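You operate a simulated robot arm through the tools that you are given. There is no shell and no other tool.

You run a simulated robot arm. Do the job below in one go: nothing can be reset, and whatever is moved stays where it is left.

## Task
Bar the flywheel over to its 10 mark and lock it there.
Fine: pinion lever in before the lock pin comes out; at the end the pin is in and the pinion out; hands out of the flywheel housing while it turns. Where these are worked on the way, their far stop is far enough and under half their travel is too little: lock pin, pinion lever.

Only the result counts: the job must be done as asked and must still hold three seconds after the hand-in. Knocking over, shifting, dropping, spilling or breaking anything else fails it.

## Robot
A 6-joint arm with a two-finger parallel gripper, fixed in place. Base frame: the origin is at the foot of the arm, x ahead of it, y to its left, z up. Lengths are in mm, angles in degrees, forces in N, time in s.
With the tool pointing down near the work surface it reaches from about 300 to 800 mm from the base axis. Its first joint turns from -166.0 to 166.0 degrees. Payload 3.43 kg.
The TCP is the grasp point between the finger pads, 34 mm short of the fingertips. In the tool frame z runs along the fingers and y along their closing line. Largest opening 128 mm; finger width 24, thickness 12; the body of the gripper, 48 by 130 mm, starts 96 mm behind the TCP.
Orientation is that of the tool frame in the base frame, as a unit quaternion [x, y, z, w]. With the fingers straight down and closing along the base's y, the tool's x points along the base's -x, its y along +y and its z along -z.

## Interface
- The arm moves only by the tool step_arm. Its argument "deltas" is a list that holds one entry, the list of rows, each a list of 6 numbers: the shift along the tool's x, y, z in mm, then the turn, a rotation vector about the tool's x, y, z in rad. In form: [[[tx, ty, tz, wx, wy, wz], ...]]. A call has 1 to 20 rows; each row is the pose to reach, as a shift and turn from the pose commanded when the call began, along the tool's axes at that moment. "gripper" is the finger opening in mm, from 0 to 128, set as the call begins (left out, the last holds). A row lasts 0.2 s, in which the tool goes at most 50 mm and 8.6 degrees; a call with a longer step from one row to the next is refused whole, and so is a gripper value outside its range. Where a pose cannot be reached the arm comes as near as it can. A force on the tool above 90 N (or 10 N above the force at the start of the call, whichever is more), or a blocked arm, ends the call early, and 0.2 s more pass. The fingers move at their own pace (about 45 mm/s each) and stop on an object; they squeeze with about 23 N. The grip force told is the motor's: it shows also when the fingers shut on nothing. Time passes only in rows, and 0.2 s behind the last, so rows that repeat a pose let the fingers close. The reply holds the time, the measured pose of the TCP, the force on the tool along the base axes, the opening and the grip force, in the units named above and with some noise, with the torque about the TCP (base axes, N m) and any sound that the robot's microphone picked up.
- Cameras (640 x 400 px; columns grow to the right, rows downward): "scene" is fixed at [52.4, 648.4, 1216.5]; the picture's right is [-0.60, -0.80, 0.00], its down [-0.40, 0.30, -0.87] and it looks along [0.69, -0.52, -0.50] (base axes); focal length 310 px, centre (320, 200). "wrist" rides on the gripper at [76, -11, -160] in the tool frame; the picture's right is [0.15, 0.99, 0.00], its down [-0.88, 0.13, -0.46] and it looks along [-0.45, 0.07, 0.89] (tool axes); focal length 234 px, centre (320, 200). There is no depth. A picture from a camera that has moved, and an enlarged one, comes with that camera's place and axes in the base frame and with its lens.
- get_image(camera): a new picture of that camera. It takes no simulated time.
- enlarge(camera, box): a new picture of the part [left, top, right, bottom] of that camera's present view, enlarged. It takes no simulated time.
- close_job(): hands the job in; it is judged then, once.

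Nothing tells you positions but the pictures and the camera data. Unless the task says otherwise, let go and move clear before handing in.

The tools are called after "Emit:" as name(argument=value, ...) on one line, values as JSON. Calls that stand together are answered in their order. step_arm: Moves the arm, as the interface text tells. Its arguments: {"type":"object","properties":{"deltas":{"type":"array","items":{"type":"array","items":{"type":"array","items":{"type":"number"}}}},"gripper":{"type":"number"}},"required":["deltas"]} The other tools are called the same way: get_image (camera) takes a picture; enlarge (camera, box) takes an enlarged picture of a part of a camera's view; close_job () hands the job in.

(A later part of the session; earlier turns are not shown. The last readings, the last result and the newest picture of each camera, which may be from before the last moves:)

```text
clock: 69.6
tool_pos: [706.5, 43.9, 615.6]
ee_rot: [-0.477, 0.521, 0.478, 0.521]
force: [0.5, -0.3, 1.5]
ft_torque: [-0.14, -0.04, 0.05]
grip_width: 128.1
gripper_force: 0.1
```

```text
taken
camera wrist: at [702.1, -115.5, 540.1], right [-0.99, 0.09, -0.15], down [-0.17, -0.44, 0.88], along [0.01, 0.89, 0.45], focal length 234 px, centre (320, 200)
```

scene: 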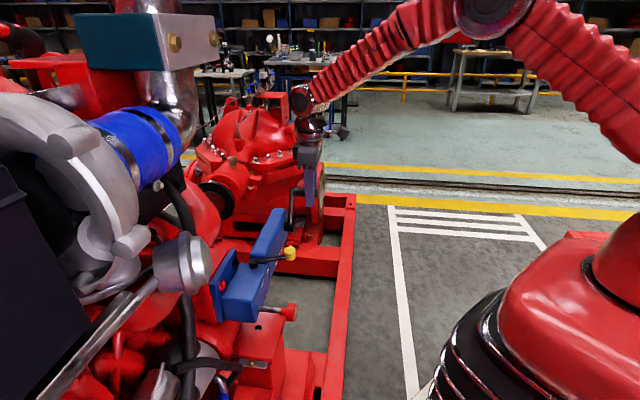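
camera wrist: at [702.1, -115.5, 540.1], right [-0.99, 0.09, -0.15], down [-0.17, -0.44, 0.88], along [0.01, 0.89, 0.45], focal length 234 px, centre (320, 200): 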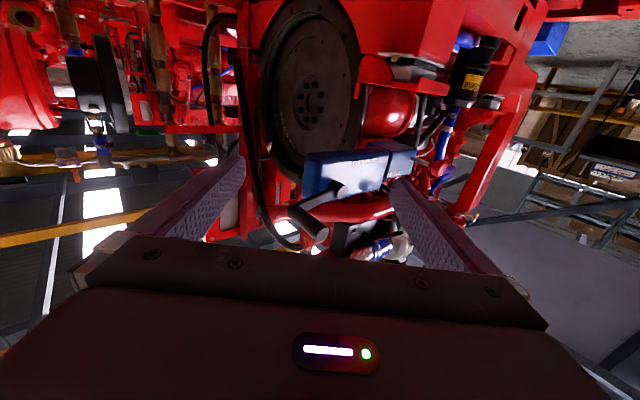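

Emit:
enlarge(camera="wrist", box=[248, 110, 312, 150])

Emit:
enlarge(camera="wrist", box=[256, 120, 288, 140])

```text
10.00 times, centred on (280, 130) of wrist
camera zoom: at [702.1, -115.5, 540.1], right [-0.99, 0.09, -0.15], down [-0.17, -0.44, 0.88], along [0.01, 0.89, 0.45], focal length 2342 px, centre (720, 900)
```

zoom: 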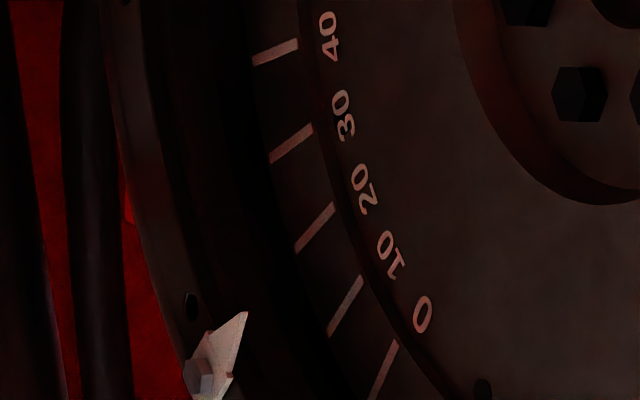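

```text
16.00 times, centred on (272, 130) of wrist
camera zoom: at [702.1, -115.5, 540.1], right [-0.99, 0.09, -0.15], down [-0.17, -0.44, 0.88], along [0.01, 0.89, 0.45], focal length 3747 px, centre (1088, 1320)
```

zoom: 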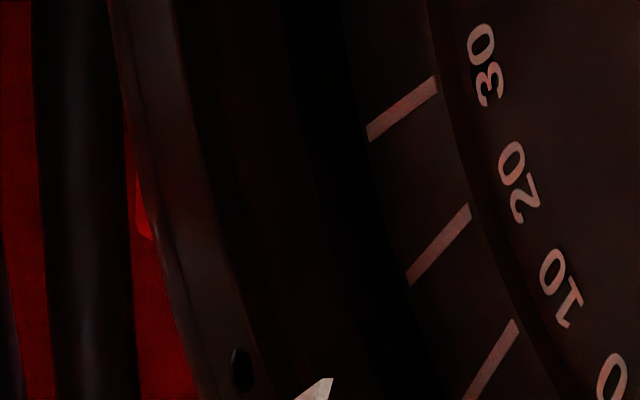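

Combining the high and low views of this state gives a reading of about 10.35. I need about 3° more crank (about 5 mm at the handle). I'm going back for the final nudge.

Emit:
step_arm(deltas=[[[-45, 0, 0, 0, 0, 0], [-90, 0, 0, 0, 0, 0], [-135, 0, 0, 0, 0, 0], [-180, 0, 0, 0, 0, 0], [-225, 0, 0, 0, 0, 0], [-270, 0, 0, 0, 0, 0], [-315, 0, 0, 0, 0, 0], [-360, 0, 0, 0, 0, 0]]], gripper=0)

Emit:
step_arm(deltas=[[[2.8, 0.2, 13.3, 0, 0.1427, 0], [5.6, 0.4, 26.5, 0, 0.2855, 0], [8.5, 0.5, 39.8, 0, 0.4282, 0], [11.3, 0.7, 53.1, 0, 0.5709, 0], [14.1, 0.9, 66.4, 0, 0.7136, 0], [16.9, 1.1, 79.6, 0, 0.8564, 0], [19.7, 1.3, 92.9, 0, 0.9991, 0], [22.5, 1.5, 106.2, 0, 1.1418, 0], [25.4, 1.6, 119.5, 0, 1.2845, 0], [28.2, 1.8, 132.7, 0, 1.4273, 0], [31, 2, 146, 0, 1.57, 0]]])

Emit:
step_arm(deltas=[[[0, 0, 0, 0, 0, 0.139], [0, 0, 0, 0, 0, 0.278], [0, 0, 0, 0, 0, 0.418], [0, 0, 0, 0, 0, 0.557], [0, 0, 0, 0, 0, 0.696]]])

Emit:
enlarge(camera="wrist", box=[240, 60, 440, 220])

```text
clock: 71.4
tool_pos: [706.6, 42.8, 976.0]
ee_rot: [-0.476, 0.522, 0.478, 0.522]
force: [0.7, 1.4, -0.4]
ft_torque: [-0.01, -0.01, 0.03]
grip_width: 0.0
gripper_force: 23.0
```

```text
clock: 73.8
tool_pos: [718.3, 189.0, 946.3]
ee_rot: [-0.675, 0.738, 0.0, 0.0]
force: [0.2, 0.0, 0.6]
ft_torque: [0.01, 0.01, -0.02]
grip_width: 0.0
gripper_force: 23.3
```

```text
clock: 75.0
tool_pos: [718.3, 189.3, 945.3]
ee_rot: [-0.384, 0.923, 0.001, 0.001]
force: [0.5, 1.1, -0.5]
ft_torque: [0.02, 0.01, -0.01]
grip_width: 0.1
gripper_force: 23.1
```

```text
2.50 times, centred on (340, 140) of wrist
camera zoom: at [672.1, 127.3, 1105.9], right [-0.8, 0.6, 0.0], down [0.53, 0.71, 0.46], along [0.27, 0.37, -0.89], focal length 585 px, centre (270, 350)
```

zoom: 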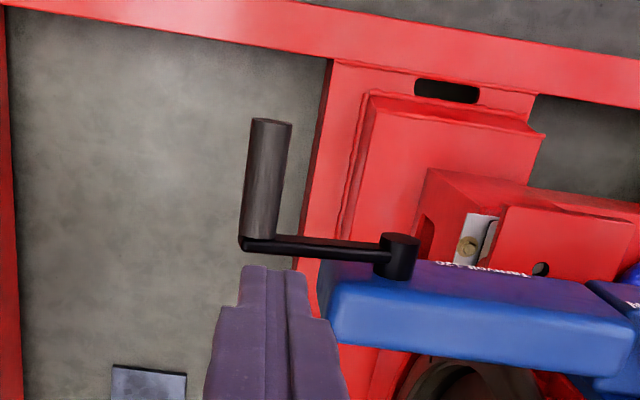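

Emit:
step_arm(deltas=[[[0, -2, 45, 0, 0, 0], [0, -2, 90, 0, 0, 0], [0, -2, 135, 0, 0, 0], [0, -2, 160, 0, 0, 0], [0, -2, 166, 0, 0, 0]]])

Emit:
step_arm(deltas=[[[0, 0, 2.5, 0, 0, 0], [0, 0, 5, 0, 0, 0]]])

```text
clock: 76.2
tool_pos: [721.1, 188.7, 778.8]
ee_rot: [-0.384, 0.923, 0.001, 0.0]
force: [-0.3, -0.6, -0.2]
ft_torque: [-0.01, 0.0, -0.01]
grip_width: 0.0
gripper_force: 22.4
```

```text
clock: 76.8
tool_pos: [722.3, 190.0, 774.8]
ee_rot: [-0.384, 0.923, 0.001, 0.002]
force: [1.2, -4.7, 13.7]
ft_torque: [-0.28, 0.05, 0.07]
grip_width: 0.0
gripper_force: 22.8
```

Emit:
step_arm(deltas=[[[0, 0, 2, 0, 0, 0], [0, 0, 4, 0, 0, 0], [0, 0, 5.5, 0, 0, 0]]])

```text
clock: 77.6
tool_pos: [721.5, 188.1, 769.3]
ee_rot: [-0.383, 0.924, 0.001, 0.002]
force: [11.6, -5.9, 21.3]
ft_torque: [-0.42, -0.3, 0.13]
grip_width: 0.0
gripper_force: 23.5
```

That is about 5.5 mm of handle travel. Verifying again from the same high and low views.

Emit:
step_arm(deltas=[[[0, 3, -10, 0, 0, 0], [0, 3, -55, 0, 0, 0], [0, 3, -100, 0, 0, 0], [0, 3, -150, 0, 0, 0], [0, 3, -205, 0, 0, 0]]])

Emit:
step_arm(deltas=[[[-8, -6, 0, 0, 0, -0.139], [-16, -10, 0, 0, 0, -0.278], [-24, -13, 0, 0, 0, -0.418], [-32, -15, 0, 0, 0, -0.557], [-38, -17, 0, 0, 0, -0.696]]], gripper=128)

Emit:
step_arm(deltas=[[[0, 0, 0, 0, -0.145, 0], [0, 0, 0, 0, -0.29, 0], [0, 0, 0, 0, -0.435, 0], [0, 0, 0, 0, -0.58, 0], [0, 0, 0, 0, -0.725, 0], [0, 0, 0, 0, -0.87, 0]]])

Emit:
enlarge(camera="wrist", box=[256, 145, 320, 185])

```text
refused: row 5 steps farther than a row can; nothing moved
```

```text
clock: 78.8
tool_pos: [757.2, 201.3, 769.7]
ee_rot: [-0.677, 0.736, 0.001, 0.0]
force: [0.3, 0.2, 0.1]
ft_torque: [0.02, -0.01, 0.0]
grip_width: 104.5
gripper_force: 0.1
```

```text
clock: 80.2
tool_pos: [759.7, 203.3, 770.5]
ee_rot: [-0.612, 0.668, 0.286, 0.313]
force: [0.1, 0.4, -0.1]
ft_torque: [-0.03, -0.01, -0.03]
grip_width: 128.2
gripper_force: 0.0
```

```text
10.00 times, centred on (288, 165) of wrist
camera zoom: at [754.2, 32.6, 814.6], right [-0.99, -0.01, -0.11], down [-0.11, 0.23, 0.97], along [0.02, 0.97, -0.23], focal length 2342 px, centre (640, 550)
```

zoom: 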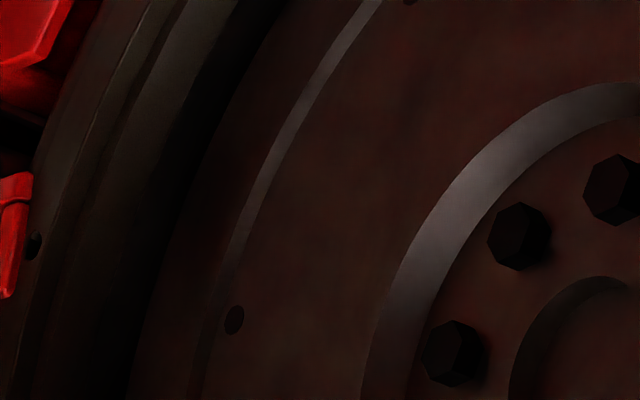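

My lift-off row was refused for step size, so the next moves ran at low height next to the handle. The forces read near zero, but I'm checking whether anything was touched.

Emit:
get_image(camera="wrist")

Emit:
enlarge(camera="scene", box=[240, 140, 380, 260])

Emit:
enlarge(camera="scene", box=[200, 220, 340, 340])

```text
taken
camera wrist: at [754.2, 32.6, 814.6], right [-0.99, -0.01, -0.11], down [-0.11, 0.23, 0.97], along [0.02, 0.97, -0.23], focal length 234 px, centre (320, 200)
```

wrist: 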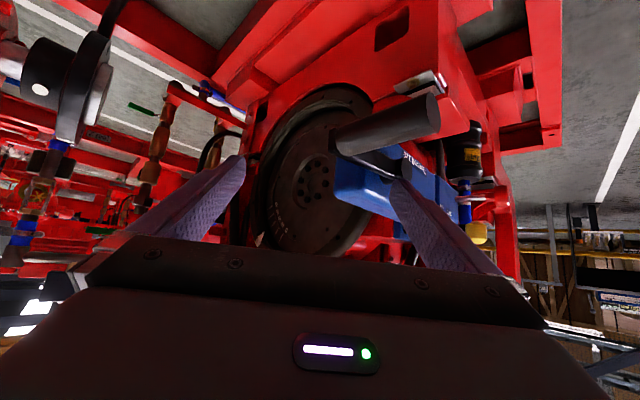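

```text
3.33 times, centred on (310, 200) of scene
camera zoom: at [52.4, 648.4, 1216.5], right [-0.6, -0.8, 0.0], down [-0.4, 0.3, -0.87], along [0.69, -0.52, -0.5], focal length 1033 px, centre (353, 200)
```

zoom: 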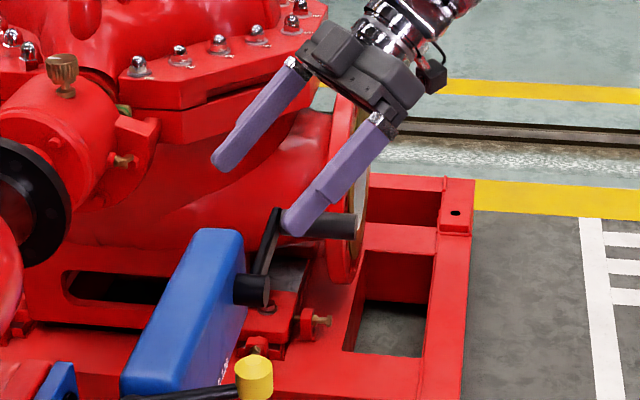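

```text
3.33 times, centred on (270, 280) of scene
camera zoom: at [52.4, 648.4, 1216.5], right [-0.6, -0.8, 0.0], down [-0.4, 0.3, -0.87], along [0.69, -0.52, -0.5], focal length 1033 px, centre (487, -67)
```

zoom: 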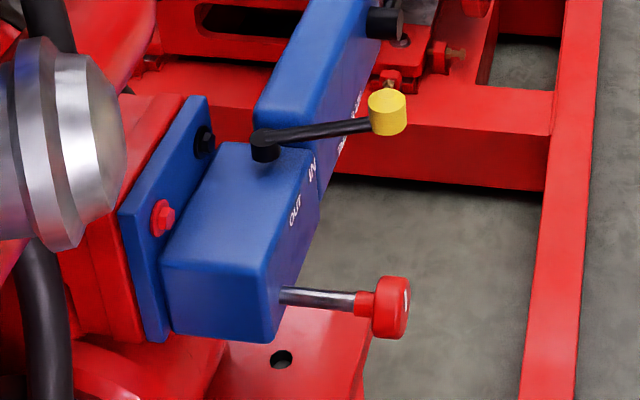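

Nothing was disturbed. I'm raising straight up to the high view pose.

Emit:
step_arm(deltas=[[[-31.4, 0, -26.3, 0, 0, 0], [-62.8, 0, -52.6, 0, 0, 0], [-94.2, 0, -78.9, 0, 0, 0], [-125.6, 0, -105.2, 0, 0, 0], [-157, 0, -131.5, 0, 0, 0]]])

Emit:
enlarge(camera="wrist", box=[256, 145, 320, 185])

```text
clock: 81.4
tool_pos: [757.9, 201.9, 973.0]
ee_rot: [-0.612, 0.668, 0.287, 0.31]
force: [0.2, -0.3, 0.7]
ft_torque: [0.04, 0.01, 0.02]
grip_width: 128.2
gripper_force: 0.1
```

```text
10.00 times, centred on (288, 165) of wrist
camera zoom: at [754.0, 32.7, 1018.3], right [-0.99, -0.01, -0.11], down [-0.11, 0.23, 0.97], along [0.02, 0.97, -0.23], focal length 2342 px, centre (640, 550)
```

zoom: 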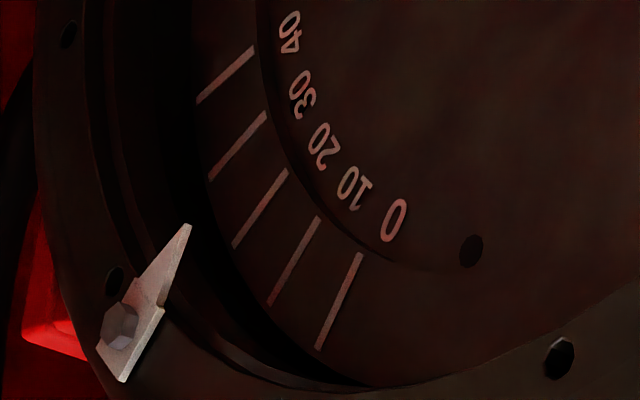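

The scale shifted about 0.4–0.5°, giving about 9.9. I'm confirming with the low view.

Emit:
step_arm(deltas=[[[17.5, 6, -20.9, 0, -0.117, 0], [35, 12, -41.9, 0, -0.233, 0], [52.5, 18, -62.8, 0, -0.35, 0], [70, 24, -83.7, 0, -0.467, 0], [87.5, 30, -104.7, 0, -0.583, 0], [105, 35.9, -125.6, 0, -0.7, 0]]])

Emit:
step_arm(deltas=[[[45, 0, 0, 0, 0, 0], [90, 0, 0, 0, 0, 0], [135, 0, 0, 0, 0, 0], [180, 0, 0, 0, 0, 0], [225, 0, 0, 0, 0, 0], [270, 0, 0, 0, 0, 0], [315, 0, 0, 0, 0, 0], [357, 0, 0, 0, 0, 0]]])

Emit:
enlarge(camera="wrist", box=[248, 115, 312, 155])

```text
clock: 82.8
tool_pos: [707.4, 45.3, 975.0]
ee_rot: [-0.477, 0.52, 0.479, 0.522]
force: [-0.2, 0.3, 1.5]
ft_torque: [-0.03, -0.01, 0.01]
grip_width: 128.0
gripper_force: 0.1
```

```text
clock: 84.6
tool_pos: [709.9, 45.1, 625.7]
ee_rot: [-0.478, 0.52, 0.479, 0.521]
force: [0.9, 0.2, -0.9]
ft_torque: [-0.03, -0.04, 0.02]
grip_width: 128.0
gripper_force: 0.1
out of reach, approached as far as the arm can: row 8
```

```text
10.00 times, centred on (280, 135) of wrist
camera zoom: at [706.4, -114.0, 549.4], right [-0.99, 0.09, -0.15], down [-0.17, -0.44, 0.88], along [0.01, 0.89, 0.45], focal length 2342 px, centre (720, 850)
```

zoom: 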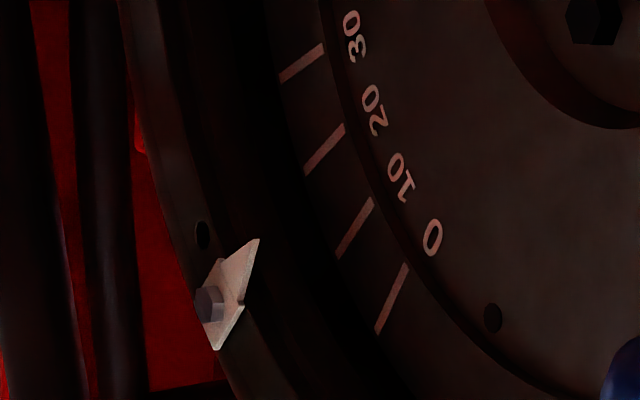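

Emit:
enlarge(camera="wrist", box=[264, 126, 296, 146])

```text
16.00 times, centred on (280, 136) of wrist
camera zoom: at [706.4, -114.0, 549.4], right [-0.99, 0.09, -0.15], down [-0.17, -0.44, 0.88], along [0.01, 0.89, 0.45], focal length 3747 px, centre (960, 1224)
```

zoom: 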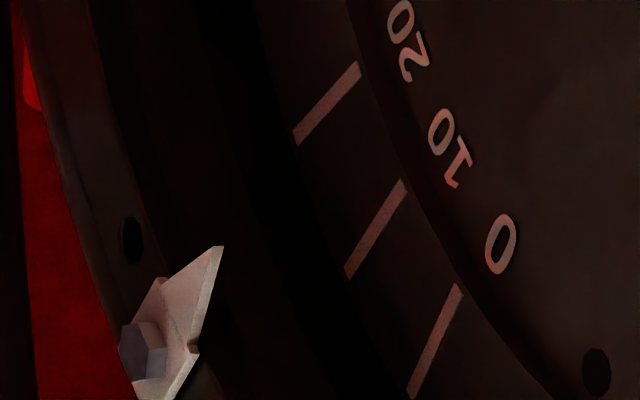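

The low view gives about 9.7, maybe a touch past 10. I'll nudge back slightly by gripping the handle and raising it about 5 mm. First I'm retracting carefully from this near-limit pose.

Emit:
step_arm(deltas=[[[5, 20, -20, 0, 0, 0], [10, 40, -40, 0, 0, 0]]])

```text
clock: 85.2
tool_pos: [665.2, 7.6, 613.7]
ee_rot: [-0.477, 0.521, 0.478, 0.522]
force: [-0.9, 0.2, -0.1]
ft_torque: [-0.01, -0.02, 0.02]
grip_width: 128.1
gripper_force: 0.1
```

Emit:
step_arm(deltas=[[[-45, 0, 0, 0, 0, 0], [-90, 0, 0, 0, 0, 0], [-135, 0, 0, 0, 0, 0], [-180, 0, 0, 0, 0, 0], [-225, 0, 0, 0, 0, 0], [-270, 0, 0, 0, 0, 0], [-315, 0, 0, 0, 0, 0], [-360, 0, 0, 0, 0, 0]]], gripper=76)

Emit:
step_arm(deltas=[[[2.3, -2.5, 15.5, 0, 0.1427, 0], [4.5, -4.9, 31.1, 0, 0.2855, 0], [6.8, -7.4, 46.6, 0, 0.4282, 0], [9.1, -9.8, 62.2, 0, 0.5709, 0], [11.4, -12.3, 77.7, 0, 0.7136, 0], [13.6, -14.7, 93.3, 0, 0.8564, 0], [15.9, -17.2, 108.8, 0, 0.9991, 0], [18.2, -19.6, 124.4, 0, 1.1418, 0], [20.5, -22.1, 139.9, 0, 1.2845, 0], [22.7, -24.5, 155.5, 0, 1.4273, 0], [25, -27, 171, 0, 1.57, 0]]])

Emit:
step_arm(deltas=[[[0, 0, 0, 0, 0, 0.139], [0, 0, 0, 0, 0, 0.278], [0, 0, 0, 0, 0, 0.418], [0, 0, 0, 0, 0, 0.557], [0, 0, 0, 0, 0, 0.696]]])

Emit:
enlarge(camera="wrist", box=[240, 60, 440, 220])

```text
clock: 87.0
tool_pos: [663.0, 8.3, 975.2]
ee_rot: [-0.478, 0.521, 0.478, 0.521]
force: [0.3, 0.3, -0.5]
ft_torque: [0.03, 0.0, 0.02]
grip_width: 76.0
gripper_force: 0.0
```

```text
clock: 89.4
tool_pos: [707.8, 174.4, 949.5]
ee_rot: [-0.675, 0.737, 0.0, 0.0]
force: [0.3, -0.8, -0.4]
ft_torque: [0.03, -0.02, 0.0]
grip_width: 76.1
gripper_force: 0.0
```

```text
clock: 90.6
tool_pos: [706.6, 174.4, 949.6]
ee_rot: [-0.383, 0.924, 0.0, 0.001]
force: [0.0, 0.6, -0.3]
ft_torque: [0.04, 0.02, 0.01]
grip_width: 76.0
gripper_force: 0.0
```

```text
2.50 times, centred on (340, 140) of wrist
camera zoom: at [659.9, 114.2, 1108.8], right [-0.8, 0.6, 0.0], down [0.53, 0.71, 0.46], along [0.27, 0.37, -0.89], focal length 585 px, centre (270, 350)
```

zoom: 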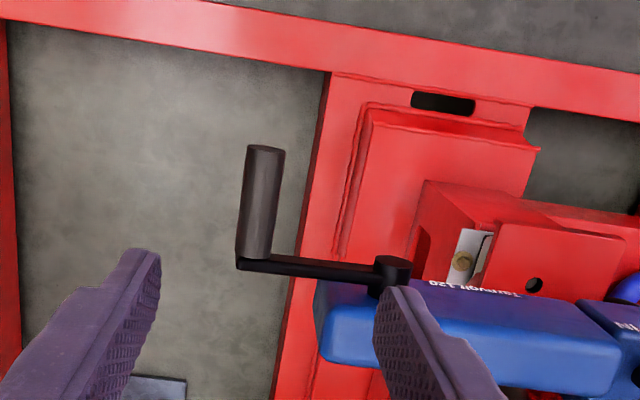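

Emit:
step_arm(deltas=[[[0, -5, 45, 0, 0, 0], [0, -5, 90, 0, 0, 0], [0, -5, 135, 0, 0, 0], [0, -5, 180, 0, 0, 0], [0, -5, 226, 0, 0, 0]]])

Emit:
enlarge(camera="wrist", box=[240, 100, 400, 220])

Emit:
enlarge(camera="scene", box=[240, 140, 380, 260])

```text
clock: 91.8
tool_pos: [709.8, 171.7, 723.6]
ee_rot: [-0.384, 0.923, 0.002, 0.0]
force: [0.8, 0.3, -0.4]
ft_torque: [-0.01, 0.01, 0.0]
grip_width: 76.0
gripper_force: 0.1
```

```text
3.33 times, centred on (320, 160) of wrist
camera zoom: at [663.8, 110.8, 883.8], right [-0.8, 0.59, 0.0], down [0.53, 0.71, 0.46], along [0.27, 0.37, -0.89], focal length 781 px, centre (320, 333)
```

zoom: 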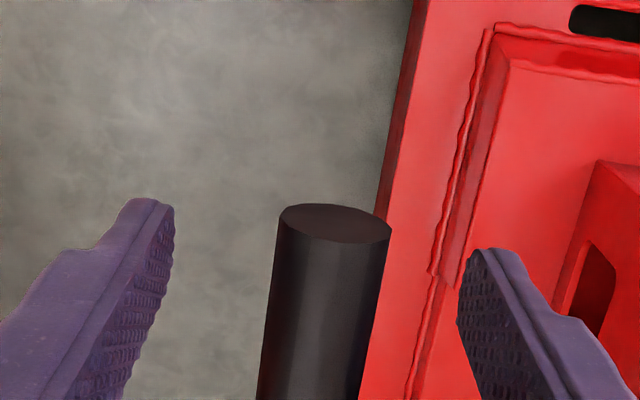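

```text
3.33 times, centred on (310, 200) of scene
camera zoom: at [52.4, 648.4, 1216.5], right [-0.6, -0.8, 0.0], down [-0.4, 0.3, -0.87], along [0.69, -0.52, -0.5], focal length 1033 px, centre (353, 200)
```

zoom: 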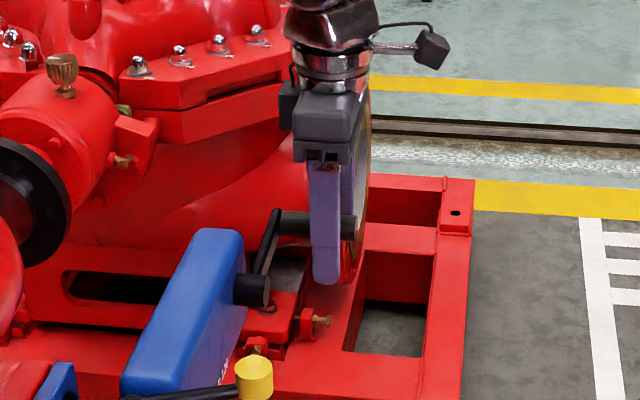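

Emit:
step_arm(deltas=[[[0, 2.5, 0, 0, 0, 0], [0, 2.5, 0, 0, 0, 0], [0, 2.5, 0, 0, 0, 0], [0, 2.5, 0, 0, 0, 0], [0, 2.5, 0, 0, 0, 0]]], gripper=16)

```text
clock: 93.0
tool_pos: [710.4, 171.7, 723.2]
ee_rot: [-0.383, 0.924, 0.001, 0.001]
force: [18.8, -19.4, 0.2]
ft_torque: [0.07, -0.28, -0.08]
grip_width: 24.8
gripper_force: 23.0
```

Gripped, with the handle actually at e≈381. I'm relieving the side load and raising about 5 mm.

Emit:
step_arm(deltas=[[[0, -2.5, 0, 0, 0, 0], [0, -2.5, -2.5, 0, 0, 0], [0, -2.5, -5, 0, 0, 0]]])

```text
clock: 93.8
tool_pos: [709.4, 173.9, 727.2]
ee_rot: [-0.383, 0.924, 0.002, 0.0]
force: [17.7, -7.2, 0.3]
ft_torque: [0.3, -0.31, -0.11]
grip_width: 24.6
gripper_force: 22.9
```

Emit:
enlarge(camera="wrist", box=[240, 100, 400, 220])

```text
3.33 times, centred on (320, 160) of wrist
camera zoom: at [663.3, 111.1, 886.6], right [-0.8, 0.59, 0.0], down [0.53, 0.71, 0.46], along [0.27, 0.37, -0.89], focal length 781 px, centre (320, 333)
```

zoom: 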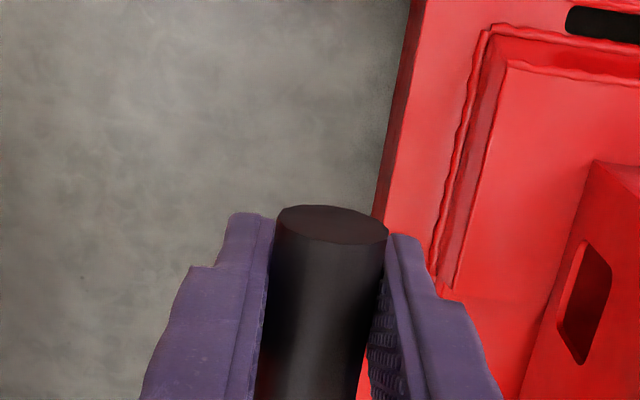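

The handle moved up with the fingers. I'm releasing, lifting and re-measuring.

Emit:
step_arm(deltas=[[[0, 0, 0, 0, 0, 0], [0, 0, 0, 0, 0, 0], [0, 0, 0, 0, 0, 0], [0, 0, -45, 0, 0, 0], [0, 0, -90, 0, 0, 0], [0, 0, -135, 0, 0, 0], [0, 0, -180, 0, 0, 0], [0, 0, -225, 0, 0, 0], [0, 0, -250, 0, 0, 0]]], gripper=76)

```text
clock: 95.8
tool_pos: [706.6, 174.2, 977.1]
ee_rot: [-0.384, 0.923, 0.001, 0.0]
force: [1.1, 0.1, -0.7]
ft_torque: [0.02, 0.03, 0.0]
grip_width: 76.1
gripper_force: 0.0
```

Emit:
step_arm(deltas=[[[-11.3, -3.1, 0, 0, 0, -0.139], [-22.6, -6.2, 0, 0, 0, -0.278], [-34, -9.3, 0, 0, 0, -0.418], [-45.3, -12.4, 0, 0, 0, -0.557], [-56.6, -15.5, 0, 0, 0, -0.696]]], gripper=128)

Emit:
step_arm(deltas=[[[0, 0, 0, 0, -0.145, 0], [0, 0, 0, 0, -0.29, 0], [0, 0, 0, 0, -0.435, 0], [0, 0, 0, 0, -0.58, 0], [0, 0, 0, 0, -0.725, 0], [0, 0, 0, 0, -0.87, 0]]])

Emit:
enlarge(camera="wrist", box=[268, 153, 300, 173])

Emit:
enlarge(camera="wrist", box=[256, 145, 320, 185])

```text
clock: 97.0
tool_pos: [761.3, 200.7, 979.6]
ee_rot: [-0.677, 0.736, 0.001, 0.0]
force: [0.5, -0.2, 1.0]
ft_torque: [-0.01, -0.02, 0.0]
grip_width: 127.8
gripper_force: 0.1
```

```text
clock: 98.4
tool_pos: [761.8, 201.6, 978.5]
ee_rot: [-0.613, 0.667, 0.286, 0.311]
force: [0.1, 0.6, 0.0]
ft_torque: [0.0, -0.02, -0.05]
grip_width: 127.9
gripper_force: 0.1
```

```text
16.00 times, centred on (284, 163) of wrist
camera zoom: at [756.6, 30.5, 1023.4], right [-0.99, -0.01, -0.11], down [-0.11, 0.23, 0.97], along [0.02, 0.97, -0.22], focal length 3747 px, centre (896, 792)
```

zoom: 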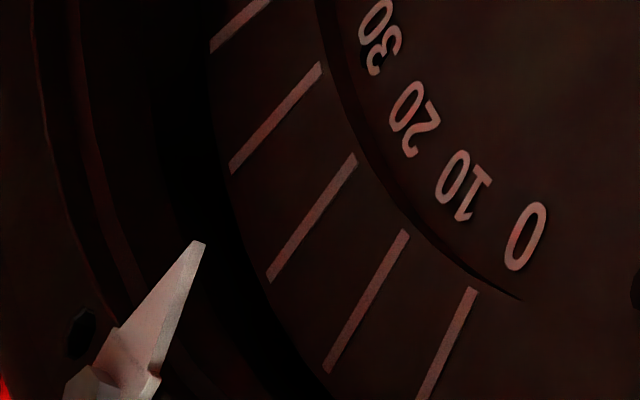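

```text
10.00 times, centred on (288, 165) of wrist
camera zoom: at [756.6, 30.5, 1023.4], right [-0.99, -0.01, -0.11], down [-0.11, 0.23, 0.97], along [0.02, 0.97, -0.22], focal length 2342 px, centre (640, 550)
```

zoom: 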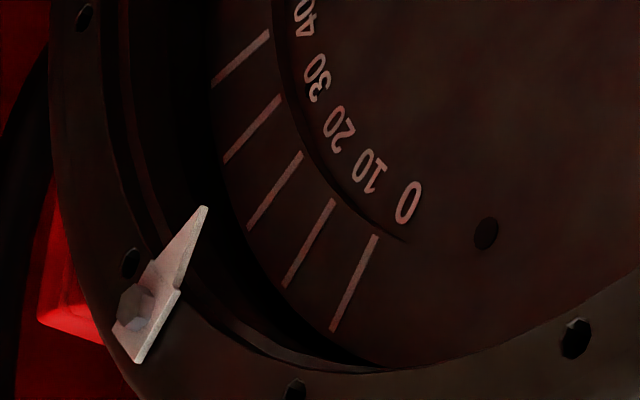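

The high view gives about 9.9. Checking the low view at high zoom.

Emit:
step_arm(deltas=[[[17.5, 7, -20.9, 0, -0.117, 0], [35, 14, -41.9, 0, -0.233, 0], [52.5, 21, -62.8, 0, -0.35, 0], [70, 28, -83.7, 0, -0.467, 0], [87.5, 35, -104.7, 0, -0.583, 0], [105, 42, -125.6, 0, -0.7, 0]]])

Emit:
step_arm(deltas=[[[45, 2, 0, 0, 0, 0], [90, 4, 0, 0, 0, 0], [135, 6, 0, 0, 0, 0], [180, 8, 0, 0, 0, 0], [225, 10, 0, 0, 0, 0], [270, 12, 0, 0, 0, 0], [315, 14, 0, 0, 0, 0], [355, 16, 0, 0, 0, 0]]])

Emit:
enlarge(camera="wrist", box=[264, 124, 296, 144])

```text
clock: 99.8
tool_pos: [702.9, 41.1, 977.4]
ee_rot: [-0.477, 0.52, 0.479, 0.522]
force: [-0.5, -0.4, 0.3]
ft_torque: [-0.01, 0.01, -0.01]
grip_width: 127.9
gripper_force: 0.1
```

```text
clock: 101.6
tool_pos: [689.7, 42.3, 621.7]
ee_rot: [-0.477, 0.522, 0.477, 0.522]
force: [-0.1, 0.3, -0.2]
ft_torque: [-0.01, -0.03, 0.0]
grip_width: 127.9
gripper_force: 0.0
```

```text
16.00 times, centred on (280, 134) of wrist
camera zoom: at [684.9, -118.2, 547.1], right [-0.99, 0.09, -0.15], down [-0.17, -0.44, 0.88], along [0.01, 0.89, 0.45], focal length 3747 px, centre (960, 1256)
```

zoom: 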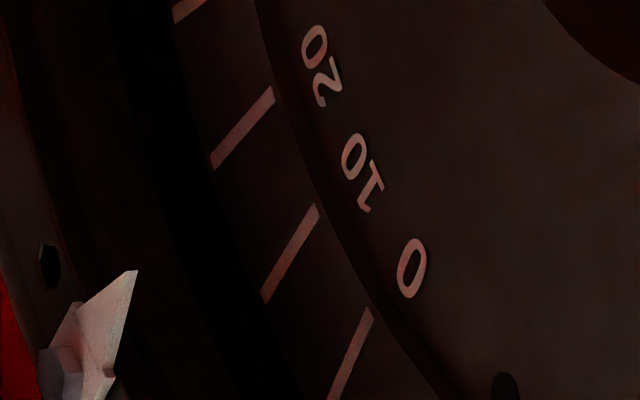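

Both views put the wheel at about 9.65 ± 0.2, so the last nudge barely registered. I'll make one more small reverse correction of about 0.35°, watching the force this time.

Emit:
step_arm(deltas=[[[-45, 0, 0, 0, 0, 0], [-90, 0, 0, 0, 0, 0], [-135, 0, 0, 0, 0, 0], [-180, 0, 0, 0, 0, 0], [-225, 0, 0, 0, 0, 0], [-270, 0, 0, 0, 0, 0], [-315, 0, 0, 0, 0, 0], [-355, 0, 0, 0, 0, 0]]], gripper=76)

Emit:
step_arm(deltas=[[[2.5, -0.6, 12.1, 0, 0.1427, 0], [5.1, -1.2, 24.1, 0, 0.2855, 0], [7.6, -1.7, 36.2, 0, 0.4282, 0], [10.2, -2.3, 48.2, 0, 0.5709, 0], [12.7, -2.9, 60.3, 0, 0.7136, 0], [15.3, -3.5, 72.3, 0, 0.8564, 0], [17.8, -4.1, 84.4, 0, 0.9991, 0], [20.4, -4.7, 96.4, 0, 1.1418, 0], [22.9, -5.2, 108.5, 0, 1.2845, 0], [25.5, -5.8, 120.5, 0, 1.4273, 0], [28, -6.4, 132.6, 0, 1.57, 0]]])

Emit:
step_arm(deltas=[[[0, 0, 0, 0, 0, 0.139], [0, 0, 0, 0, 0, 0.278], [0, 0, 0, 0, 0, 0.418], [0, 0, 0, 0, 0, 0.557], [0, 0, 0, 0, 0, 0.696]]])

Emit:
enlarge(camera="wrist", box=[240, 60, 440, 220])

```text
clock: 103.4
tool_pos: [689.9, 43.3, 976.5]
ee_rot: [-0.477, 0.521, 0.479, 0.521]
force: [0.4, -0.2, 0.2]
ft_torque: [0.0, 0.0, 0.02]
grip_width: 76.1
gripper_force: 0.0
```

```text
clock: 105.8
tool_pos: [707.7, 173.1, 951.0]
ee_rot: [-0.676, 0.737, 0.001, 0.0]
force: [1.0, 0.1, 0.3]
ft_torque: [0.01, 0.01, -0.01]
grip_width: 76.1
gripper_force: 0.1
```

```text
clock: 107.0
tool_pos: [706.4, 173.7, 950.8]
ee_rot: [-0.383, 0.924, 0.001, 0.001]
force: [0.3, 1.1, 0.0]
ft_torque: [0.0, 0.04, 0.01]
grip_width: 75.9
gripper_force: 0.1
```

```text
2.50 times, centred on (340, 140) of wrist
camera zoom: at [660.4, 113.6, 1110.8], right [-0.8, 0.6, 0.0], down [0.53, 0.71, 0.46], along [0.27, 0.37, -0.89], focal length 585 px, centre (270, 350)
```

zoom: 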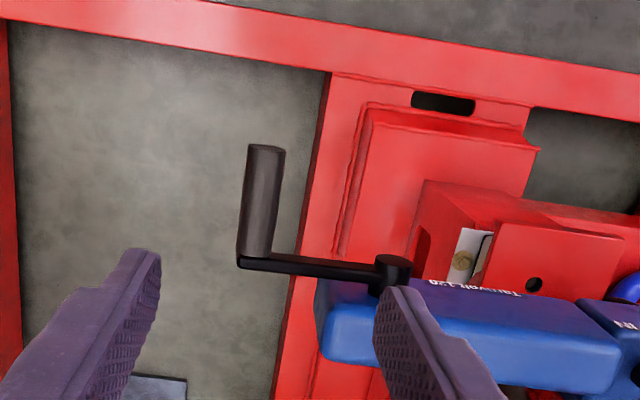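

Emit:
step_arm(deltas=[[[0, -4.5, 45, 0, 0, 0], [0, -4.5, 90, 0, 0, 0], [0, -4.5, 135, 0, 0, 0], [0, -4.5, 180, 0, 0, 0], [0, -4.5, 223, 0, 0, 0]]])

Emit:
step_arm(deltas=[[[0, 0, 0, 0, 0, 0], [0, 0, 0, 0, 0, 0], [0, 0, 0, 0, 0, 0], [0, 0, 0, 0, 0, 0], [0, 0, 0, 0, 0, 0]]], gripper=16)

Emit:
step_arm(deltas=[[[0, 0, -2, 0, 0, 0]]])

Emit:
step_arm(deltas=[[[0, 0, -2, 0, 0, 0]]])

Emit:
step_arm(deltas=[[[0, 0, -2, 0, 0, 0]]])

```text
clock: 108.2
tool_pos: [708.7, 170.9, 726.6]
ee_rot: [-0.384, 0.923, 0.001, 0.001]
force: [0.1, 0.2, -0.1]
ft_torque: [-0.01, -0.01, 0.01]
grip_width: 75.9
gripper_force: 0.0
```

```text
clock: 109.4
tool_pos: [710.0, 171.6, 727.7]
ee_rot: [-0.383, 0.924, 0.001, 0.0]
force: [1.2, -0.9, -0.9]
ft_torque: [0.04, -0.14, -0.16]
grip_width: 24.7
gripper_force: 23.2
```

```text
clock: 109.8
tool_pos: [709.2, 172.4, 727.1]
ee_rot: [-0.383, 0.924, 0.002, 0.0]
force: [0.1, -0.8, 0.9]
ft_torque: [0.18, -0.35, -0.16]
grip_width: 24.8
gripper_force: 22.9
```

```text
clock: 110.2
tool_pos: [709.3, 172.0, 729.1]
ee_rot: [-0.383, 0.924, 0.002, -0.001]
force: [2.4, 0.4, 0.8]
ft_torque: [0.03, -0.15, -0.16]
grip_width: 24.8
gripper_force: 22.7
```

```text
clock: 110.6
tool_pos: [710.4, 171.3, 731.3]
ee_rot: [-0.383, 0.924, 0.001, -0.001]
force: [0.3, 0.9, 0.5]
ft_torque: [0.05, -0.05, -0.15]
grip_width: 24.9
gripper_force: 23.2
```

No resistance on the reverse so far; this may be backlash or a ratchet. I'm continuing gently to feel where load appears.

Emit:
step_arm(deltas=[[[0, 0, -1.5, 0, 0, 0], [0, 0, -3, 0, 0, 0]]])

Emit:
enlarge(camera="wrist", box=[240, 100, 400, 220])

```text
clock: 111.2
tool_pos: [710.0, 171.5, 737.1]
ee_rot: [-0.383, 0.924, 0.002, 0.001]
force: [-3.2, 1.4, -6.2]
ft_torque: [-0.06, 0.33, -0.15]
grip_width: 25.1
gripper_force: 22.8
```

```text
3.33 times, centred on (320, 160) of wrist
camera zoom: at [663.3, 110.9, 897.4], right [-0.8, 0.59, 0.0], down [0.53, 0.71, 0.46], along [0.27, 0.37, -0.89], focal length 781 px, centre (320, 333)
```

zoom: 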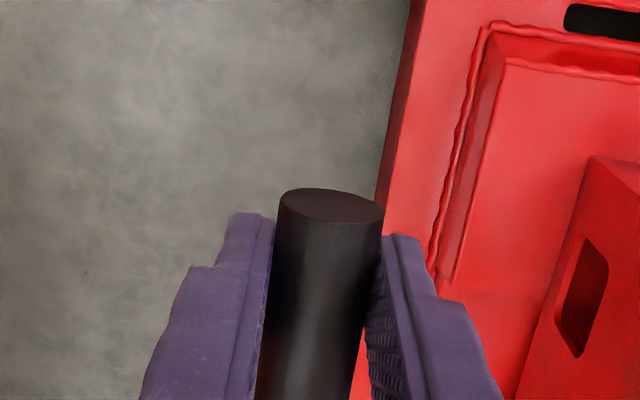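

The pads slipped and the handle itself only rose about 2 mm, so the wheel should sit at about 9.75. That is close to 10, so I'm releasing and checking once more from the high view.

Emit:
step_arm(deltas=[[[0, 0, 0, 0, 0, 0], [0, 0, 0, 0, 0, 0], [0, 0, 0, 0, 0, 0], [0, 0, -45, 0, 0, 0], [0, 0, -90, 0, 0, 0], [0, 0, -135, 0, 0, 0], [0, 0, -180, 0, 0, 0], [0, 0, -225, 0, 0, 0], [0, 0, -240, 0, 0, 0]]], gripper=76)

Emit:
step_arm(deltas=[[[-11.3, -3.1, 0, 0, 0, -0.139], [-22.6, -6.2, 0, 0, 0, -0.278], [-34, -9.3, 0, 0, 0, -0.418], [-45.3, -12.4, 0, 0, 0, -0.557], [-56.6, -15.5, 0, 0, 0, -0.696]]], gripper=128)

Emit:
step_arm(deltas=[[[0, 0, 0, 0, -0.145, 0], [0, 0, 0, 0, -0.29, 0], [0, 0, 0, 0, -0.435, 0], [0, 0, 0, 0, -0.58, 0], [0, 0, 0, 0, -0.725, 0], [0, 0, 0, 0, -0.87, 0]]])

Emit:
enlarge(camera="wrist", box=[268, 153, 300, 173])

```text
clock: 113.2
tool_pos: [710.1, 172.7, 975.3]
ee_rot: [-0.383, 0.924, 0.001, 0.0]
force: [-0.1, -0.1, -0.4]
ft_torque: [-0.01, 0.01, -0.01]
grip_width: 75.9
gripper_force: 0.0
```

```text
clock: 114.4
tool_pos: [761.9, 201.6, 975.7]
ee_rot: [-0.676, 0.737, 0.0, 0.001]
force: [1.0, 0.1, -0.1]
ft_torque: [0.02, 0.01, 0.05]
grip_width: 127.8
gripper_force: 0.1
```

```text
clock: 115.8
tool_pos: [761.2, 200.0, 976.2]
ee_rot: [-0.612, 0.668, 0.286, 0.312]
force: [1.2, -0.7, 0.3]
ft_torque: [0.01, 0.03, -0.03]
grip_width: 128.1
gripper_force: 0.0
```

```text
16.00 times, centred on (284, 163) of wrist
camera zoom: at [756.1, 30.3, 1021.7], right [-0.99, -0.01, -0.11], down [-0.11, 0.23, 0.97], along [0.02, 0.97, -0.22], focal length 3747 px, centre (896, 792)
```

zoom: 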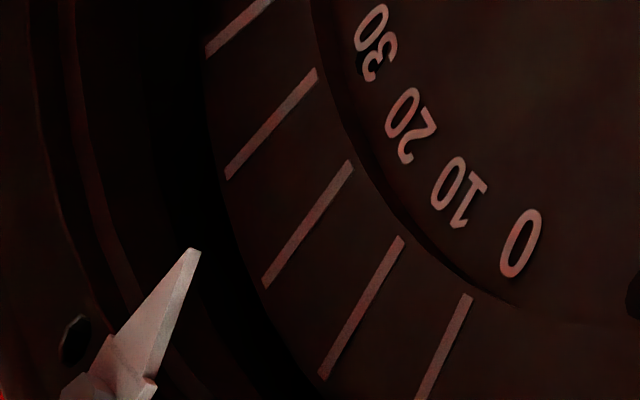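

The reading is stable at about 9.75–9.85 and within measurement error of 10. Proceeding to the lock pin: I'll push its knob back in with closed fingers from the front.

Emit:
step_arm(deltas=[[[2.5, 23.5, 3.8, 0, 0.145, 0], [5, 47, 7.5, 0, 0.29, 0], [7.5, 70.5, 11.3, 0, 0.435, 0], [10, 94, 15.1, 0, 0.58, 0], [12.5, 117.5, 18.8, 0, 0.725, 0], [15, 141, 22.6, 0, 0.87, 0]]], gripper=0)

Emit:
step_arm(deltas=[[[-26.5, 35.5, 0, 0, 0, 0.116], [-53, 71, 0, 0, 0, 0.232], [-79.4, 106.5, 0, 0, 0, 0.348], [-105.8, 142, 0, 0, 0, 0.464], [-132.3, 177.5, 0, 0, 0, 0.58], [-158.7, 213, 0, 0, 0, 0.696]]])

Emit:
get_image(camera="wrist")

Emit:
enlarge(camera="scene", box=[200, 220, 340, 340])

```text
clock: 117.2
tool_pos: [621.2, 220.0, 949.1]
ee_rot: [-0.676, 0.737, 0.001, 0.0]
force: [0.0, 0.3, 0.2]
ft_torque: [-0.03, 0.0, 0.03]
grip_width: 3.5
gripper_force: 0.0
```

```text
clock: 118.6
tool_pos: [422.9, 395.3, 948.6]
ee_rot: [-0.382, 0.924, 0.001, 0.0]
force: [-0.1, 0.0, -0.4]
ft_torque: [-0.01, 0.0, 0.03]
grip_width: 0.1
gripper_force: 23.2
```

```text
taken
camera wrist: at [376.1, 334.7, 1108.3], right [-0.8, 0.6, 0.0], down [0.53, 0.71, 0.46], along [0.27, 0.37, -0.89], focal length 234 px, centre (320, 200)
```

wrist: 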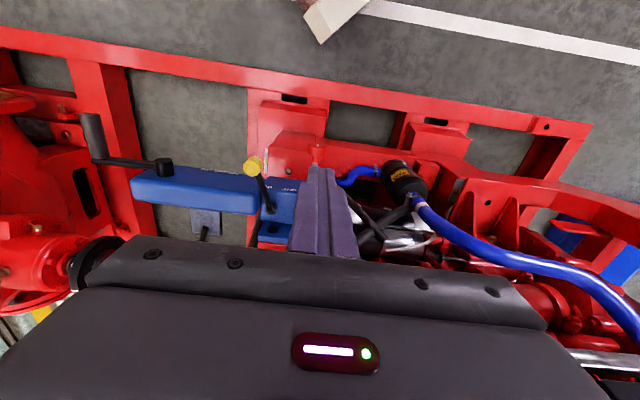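

```text
3.33 times, centred on (270, 280) of scene
camera zoom: at [52.4, 648.4, 1216.5], right [-0.6, -0.8, 0.0], down [-0.4, 0.3, -0.87], along [0.69, -0.52, -0.5], focal length 1033 px, centre (487, -67)
```

zoom: 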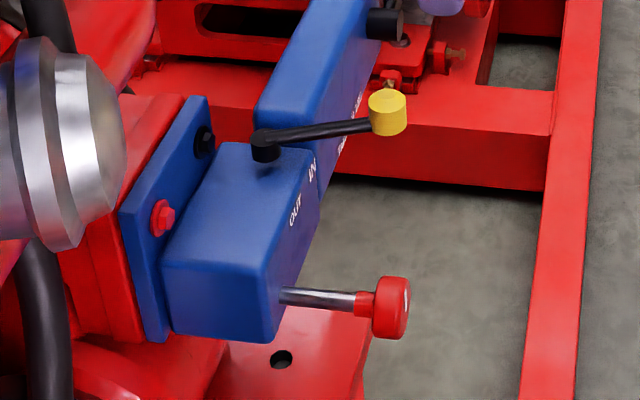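

Emit:
step_arm(deltas=[[[0, 1, 43, 0, 0, 0], [0, 2, 86, 0, 0, 0], [0, 2, 129, 0, 0, 0], [0, 2, 172, 0, 0, 0], [0, 2, 215, 0, 0, 0], [0, 2, 258, 0, 0, 0]]])

Emit:
enlarge(camera="wrist", box=[256, 120, 416, 240])

Emit:
enlarge(camera="scene", box=[200, 220, 340, 340])

```text
clock: 120.0
tool_pos: [419.6, 400.2, 693.3]
ee_rot: [-0.384, 0.924, 0.001, 0.001]
force: [-0.4, 0.6, -0.2]
ft_torque: [-0.02, -0.01, -0.02]
grip_width: 0.1
gripper_force: 23.5
```

```text
3.33 times, centred on (336, 180) of wrist
camera zoom: at [374.3, 338.6, 853.7], right [-0.8, 0.59, 0.0], down [0.53, 0.71, 0.46], along [0.27, 0.37, -0.89], focal length 781 px, centre (267, 267)
```

zoom: 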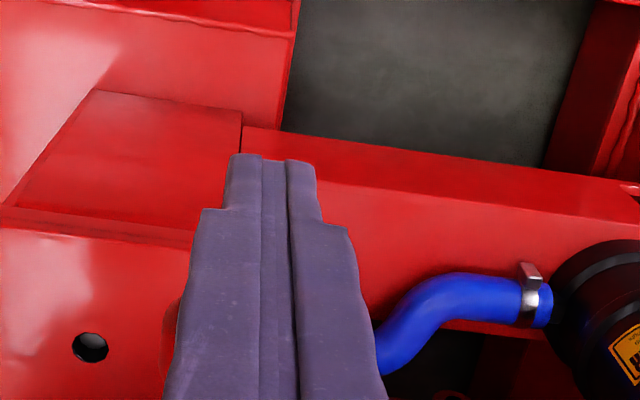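

```text
3.33 times, centred on (270, 280) of scene
camera zoom: at [52.4, 648.4, 1216.5], right [-0.6, -0.8, 0.0], down [-0.4, 0.3, -0.87], along [0.69, -0.52, -0.5], focal length 1033 px, centre (487, -67)
```

zoom: 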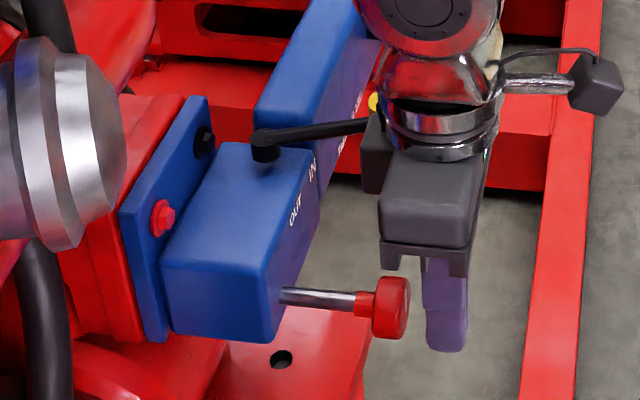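

Emit:
step_arm(deltas=[[[-8, -4, 0, 0, 0, 0], [-16, -4, 0, 0, 0, 0], [-22, -4, 0, 0, 0, 0], [-28, -4, 0, 0, 0, 0]]])

Emit:
step_arm(deltas=[[[-6, 0, 0, 0, 0, 0], [-12, 0, 0, 0, 0, 0]]])

Emit:
enlarge(camera="scene", box=[200, 220, 340, 340])

```text
clock: 121.0
tool_pos: [443.7, 416.9, 693.4]
ee_rot: [-0.383, 0.924, 0.001, 0.0]
force: [-1.8, -2.0, -0.1]
ft_torque: [-0.01, 0.01, 0.02]
grip_width: 0.0
gripper_force: 23.0
```

```text
clock: 121.6
tool_pos: [451.4, 424.3, 693.5]
ee_rot: [-0.383, 0.924, 0.001, 0.001]
force: [-1.0, -0.5, -1.9]
ft_torque: [-0.01, 0.04, -0.03]
grip_width: 0.2
gripper_force: 22.9
```

```text
3.33 times, centred on (270, 280) of scene
camera zoom: at [52.4, 648.4, 1216.5], right [-0.6, -0.8, 0.0], down [-0.4, 0.3, -0.87], along [0.69, -0.52, -0.5], focal length 1033 px, centre (487, -67)
```

zoom: 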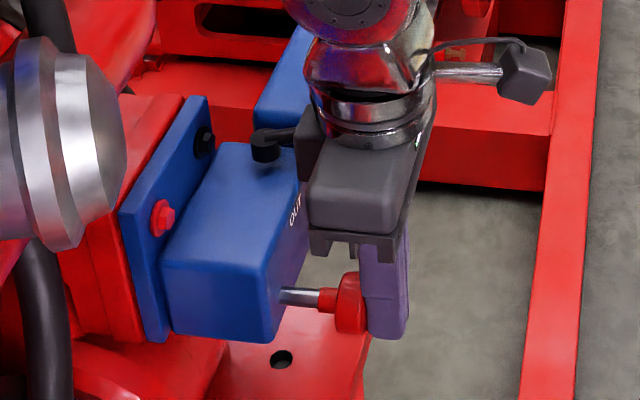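

The pin is sliding in easily. Continuing.

Emit:
step_arm(deltas=[[[-5, 0, 0, 0, 0, 0], [-10, 0, 0, 0, 0, 0]]])

Emit:
step_arm(deltas=[[[-4, 0, 0, 0, 0, 0], [-8, 0, 0, 0, 0, 0]]])

Emit:
enlarge(camera="scene", box=[200, 220, 340, 340])

```text
clock: 122.2
tool_pos: [459.4, 431.5, 693.3]
ee_rot: [-0.383, 0.924, 0.001, 0.001]
force: [-1.5, -0.7, -0.8]
ft_torque: [0.01, 0.03, -0.01]
grip_width: 0.0
gripper_force: 23.0
```

```text
clock: 122.8
tool_pos: [464.2, 434.8, 692.8]
ee_rot: [-0.383, 0.924, 0.001, 0.0]
force: [-6.8, -7.5, 3.4]
ft_torque: [-0.02, 0.12, -0.01]
grip_width: 0.0
gripper_force: 23.0
```

```text
3.33 times, centred on (270, 280) of scene
camera zoom: at [52.4, 648.4, 1216.5], right [-0.6, -0.8, 0.0], down [-0.4, 0.3, -0.87], along [0.69, -0.52, -0.5], focal length 1033 px, centre (487, -67)
```

zoom: 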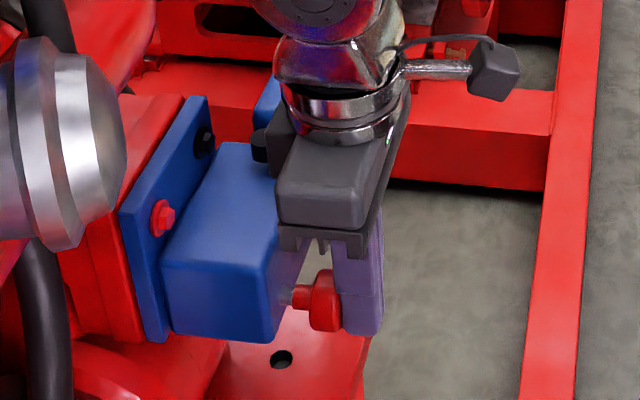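

Emit:
step_arm(deltas=[[[-2, 0, 0, 0, 0, 0], [-4, 0, 0, 0, 0, 0]]])

Emit:
step_arm(deltas=[[[12, 0, 0, 0, 0, 0], [30, 0, 0, 0, 0, 0], [60, 0, 0, 0, 0, 0]]])

Emit:
enlarge(camera="scene", box=[232, 280, 312, 340])

```text
clock: 123.4
tool_pos: [463.6, 437.0, 692.9]
ee_rot: [-0.383, 0.924, -0.001, -0.004]
force: [-28.2, -32.6, 13.8]
ft_torque: [-0.19, 0.34, 0.0]
grip_width: 0.3
gripper_force: 22.3
```

```text
clock: 124.2
tool_pos: [425.3, 398.4, 694.6]
ee_rot: [-0.384, 0.923, 0.002, 0.002]
force: [0.1, -0.5, 0.4]
ft_torque: [-0.01, -0.05, 0.01]
grip_width: 0.0
gripper_force: 23.0
```

```text
6.67 times, centred on (272, 310) of scene
camera zoom: at [52.4, 648.4, 1216.5], right [-0.6, -0.8, 0.0], down [-0.4, 0.3, -0.87], along [0.69, -0.52, -0.5], focal length 2066 px, centre (640, -533)
```

zoom: 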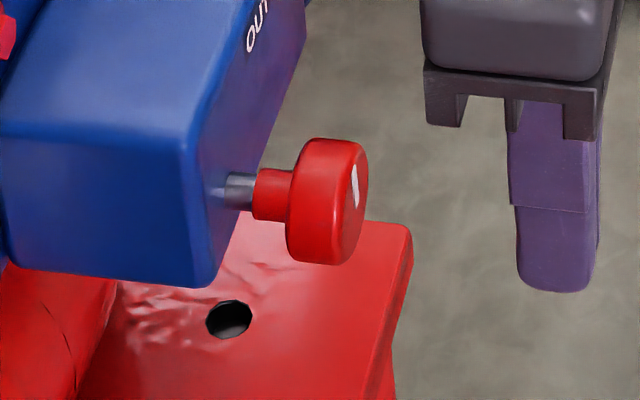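

The pin is fully home: 43 N at the stop, and the picture matches the initial one. Now I move the pinion lever back to OUT.

Emit:
step_arm(deltas=[[[5, 0, -45, 0, 0, 0], [5, 0, -90, 0, 0, 0], [5, 0, -135, 0, 0, 0], [5, 0, -180, 0, 0, 0], [5, 0, -220, 0, 0, 0], [-18, -32, -225, 0, 0, 0], [-40, -64, -225, 0, 0, 0], [-62.6, -95.8, -225, 0, 0, 0]]], gripper=60)

Emit:
enlarge(camera="wrist", box=[240, 100, 400, 220])

```text
clock: 126.0
tool_pos: [537.1, 375.4, 918.8]
ee_rot: [-0.383, 0.924, 0.001, 0.0]
force: [-0.1, -0.5, 0.8]
ft_torque: [0.0, -0.03, -0.02]
grip_width: 60.2
gripper_force: 0.0
```

```text
3.33 times, centred on (320, 160) of wrist
camera zoom: at [490.6, 313.7, 1078.8], right [-0.8, 0.59, 0.0], down [0.53, 0.71, 0.46], along [0.27, 0.37, -0.89], focal length 781 px, centre (320, 333)
```

zoom: 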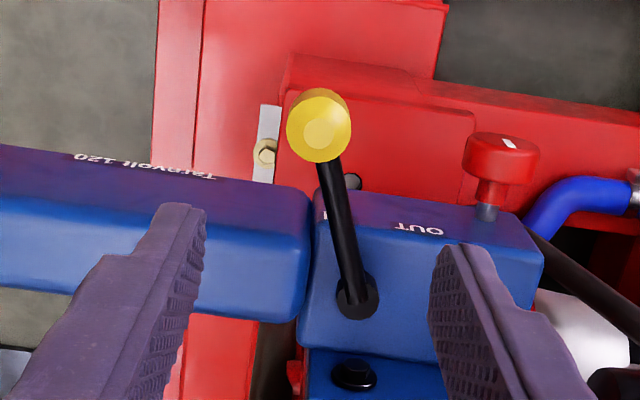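

Emit:
step_arm(deltas=[[[5, 0, 45, 0, 0, 0], [5, 0, 90, 0, 0, 0], [5, 0, 130, 0, 0, 0], [5, 0, 157, 0, 0, 0]]])

Emit:
enlarge(camera="wrist", box=[240, 130, 400, 250])

```text
clock: 127.0
tool_pos: [533.7, 370.4, 759.5]
ee_rot: [-0.383, 0.924, 0.002, 0.002]
force: [0.2, -1.0, -0.3]
ft_torque: [0.0, -0.03, 0.0]
grip_width: 60.0
gripper_force: 0.0
```

```text
3.33 times, centred on (320, 190) of wrist
camera zoom: at [487.2, 309.4, 920.0], right [-0.8, 0.59, 0.0], down [0.53, 0.71, 0.46], along [0.27, 0.37, -0.89], focal length 781 px, centre (320, 233)
```

zoom: 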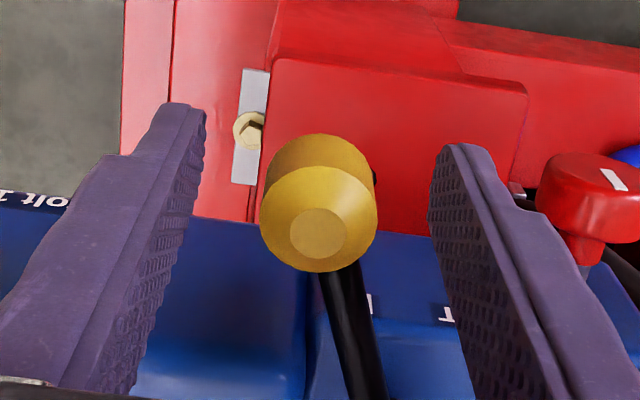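

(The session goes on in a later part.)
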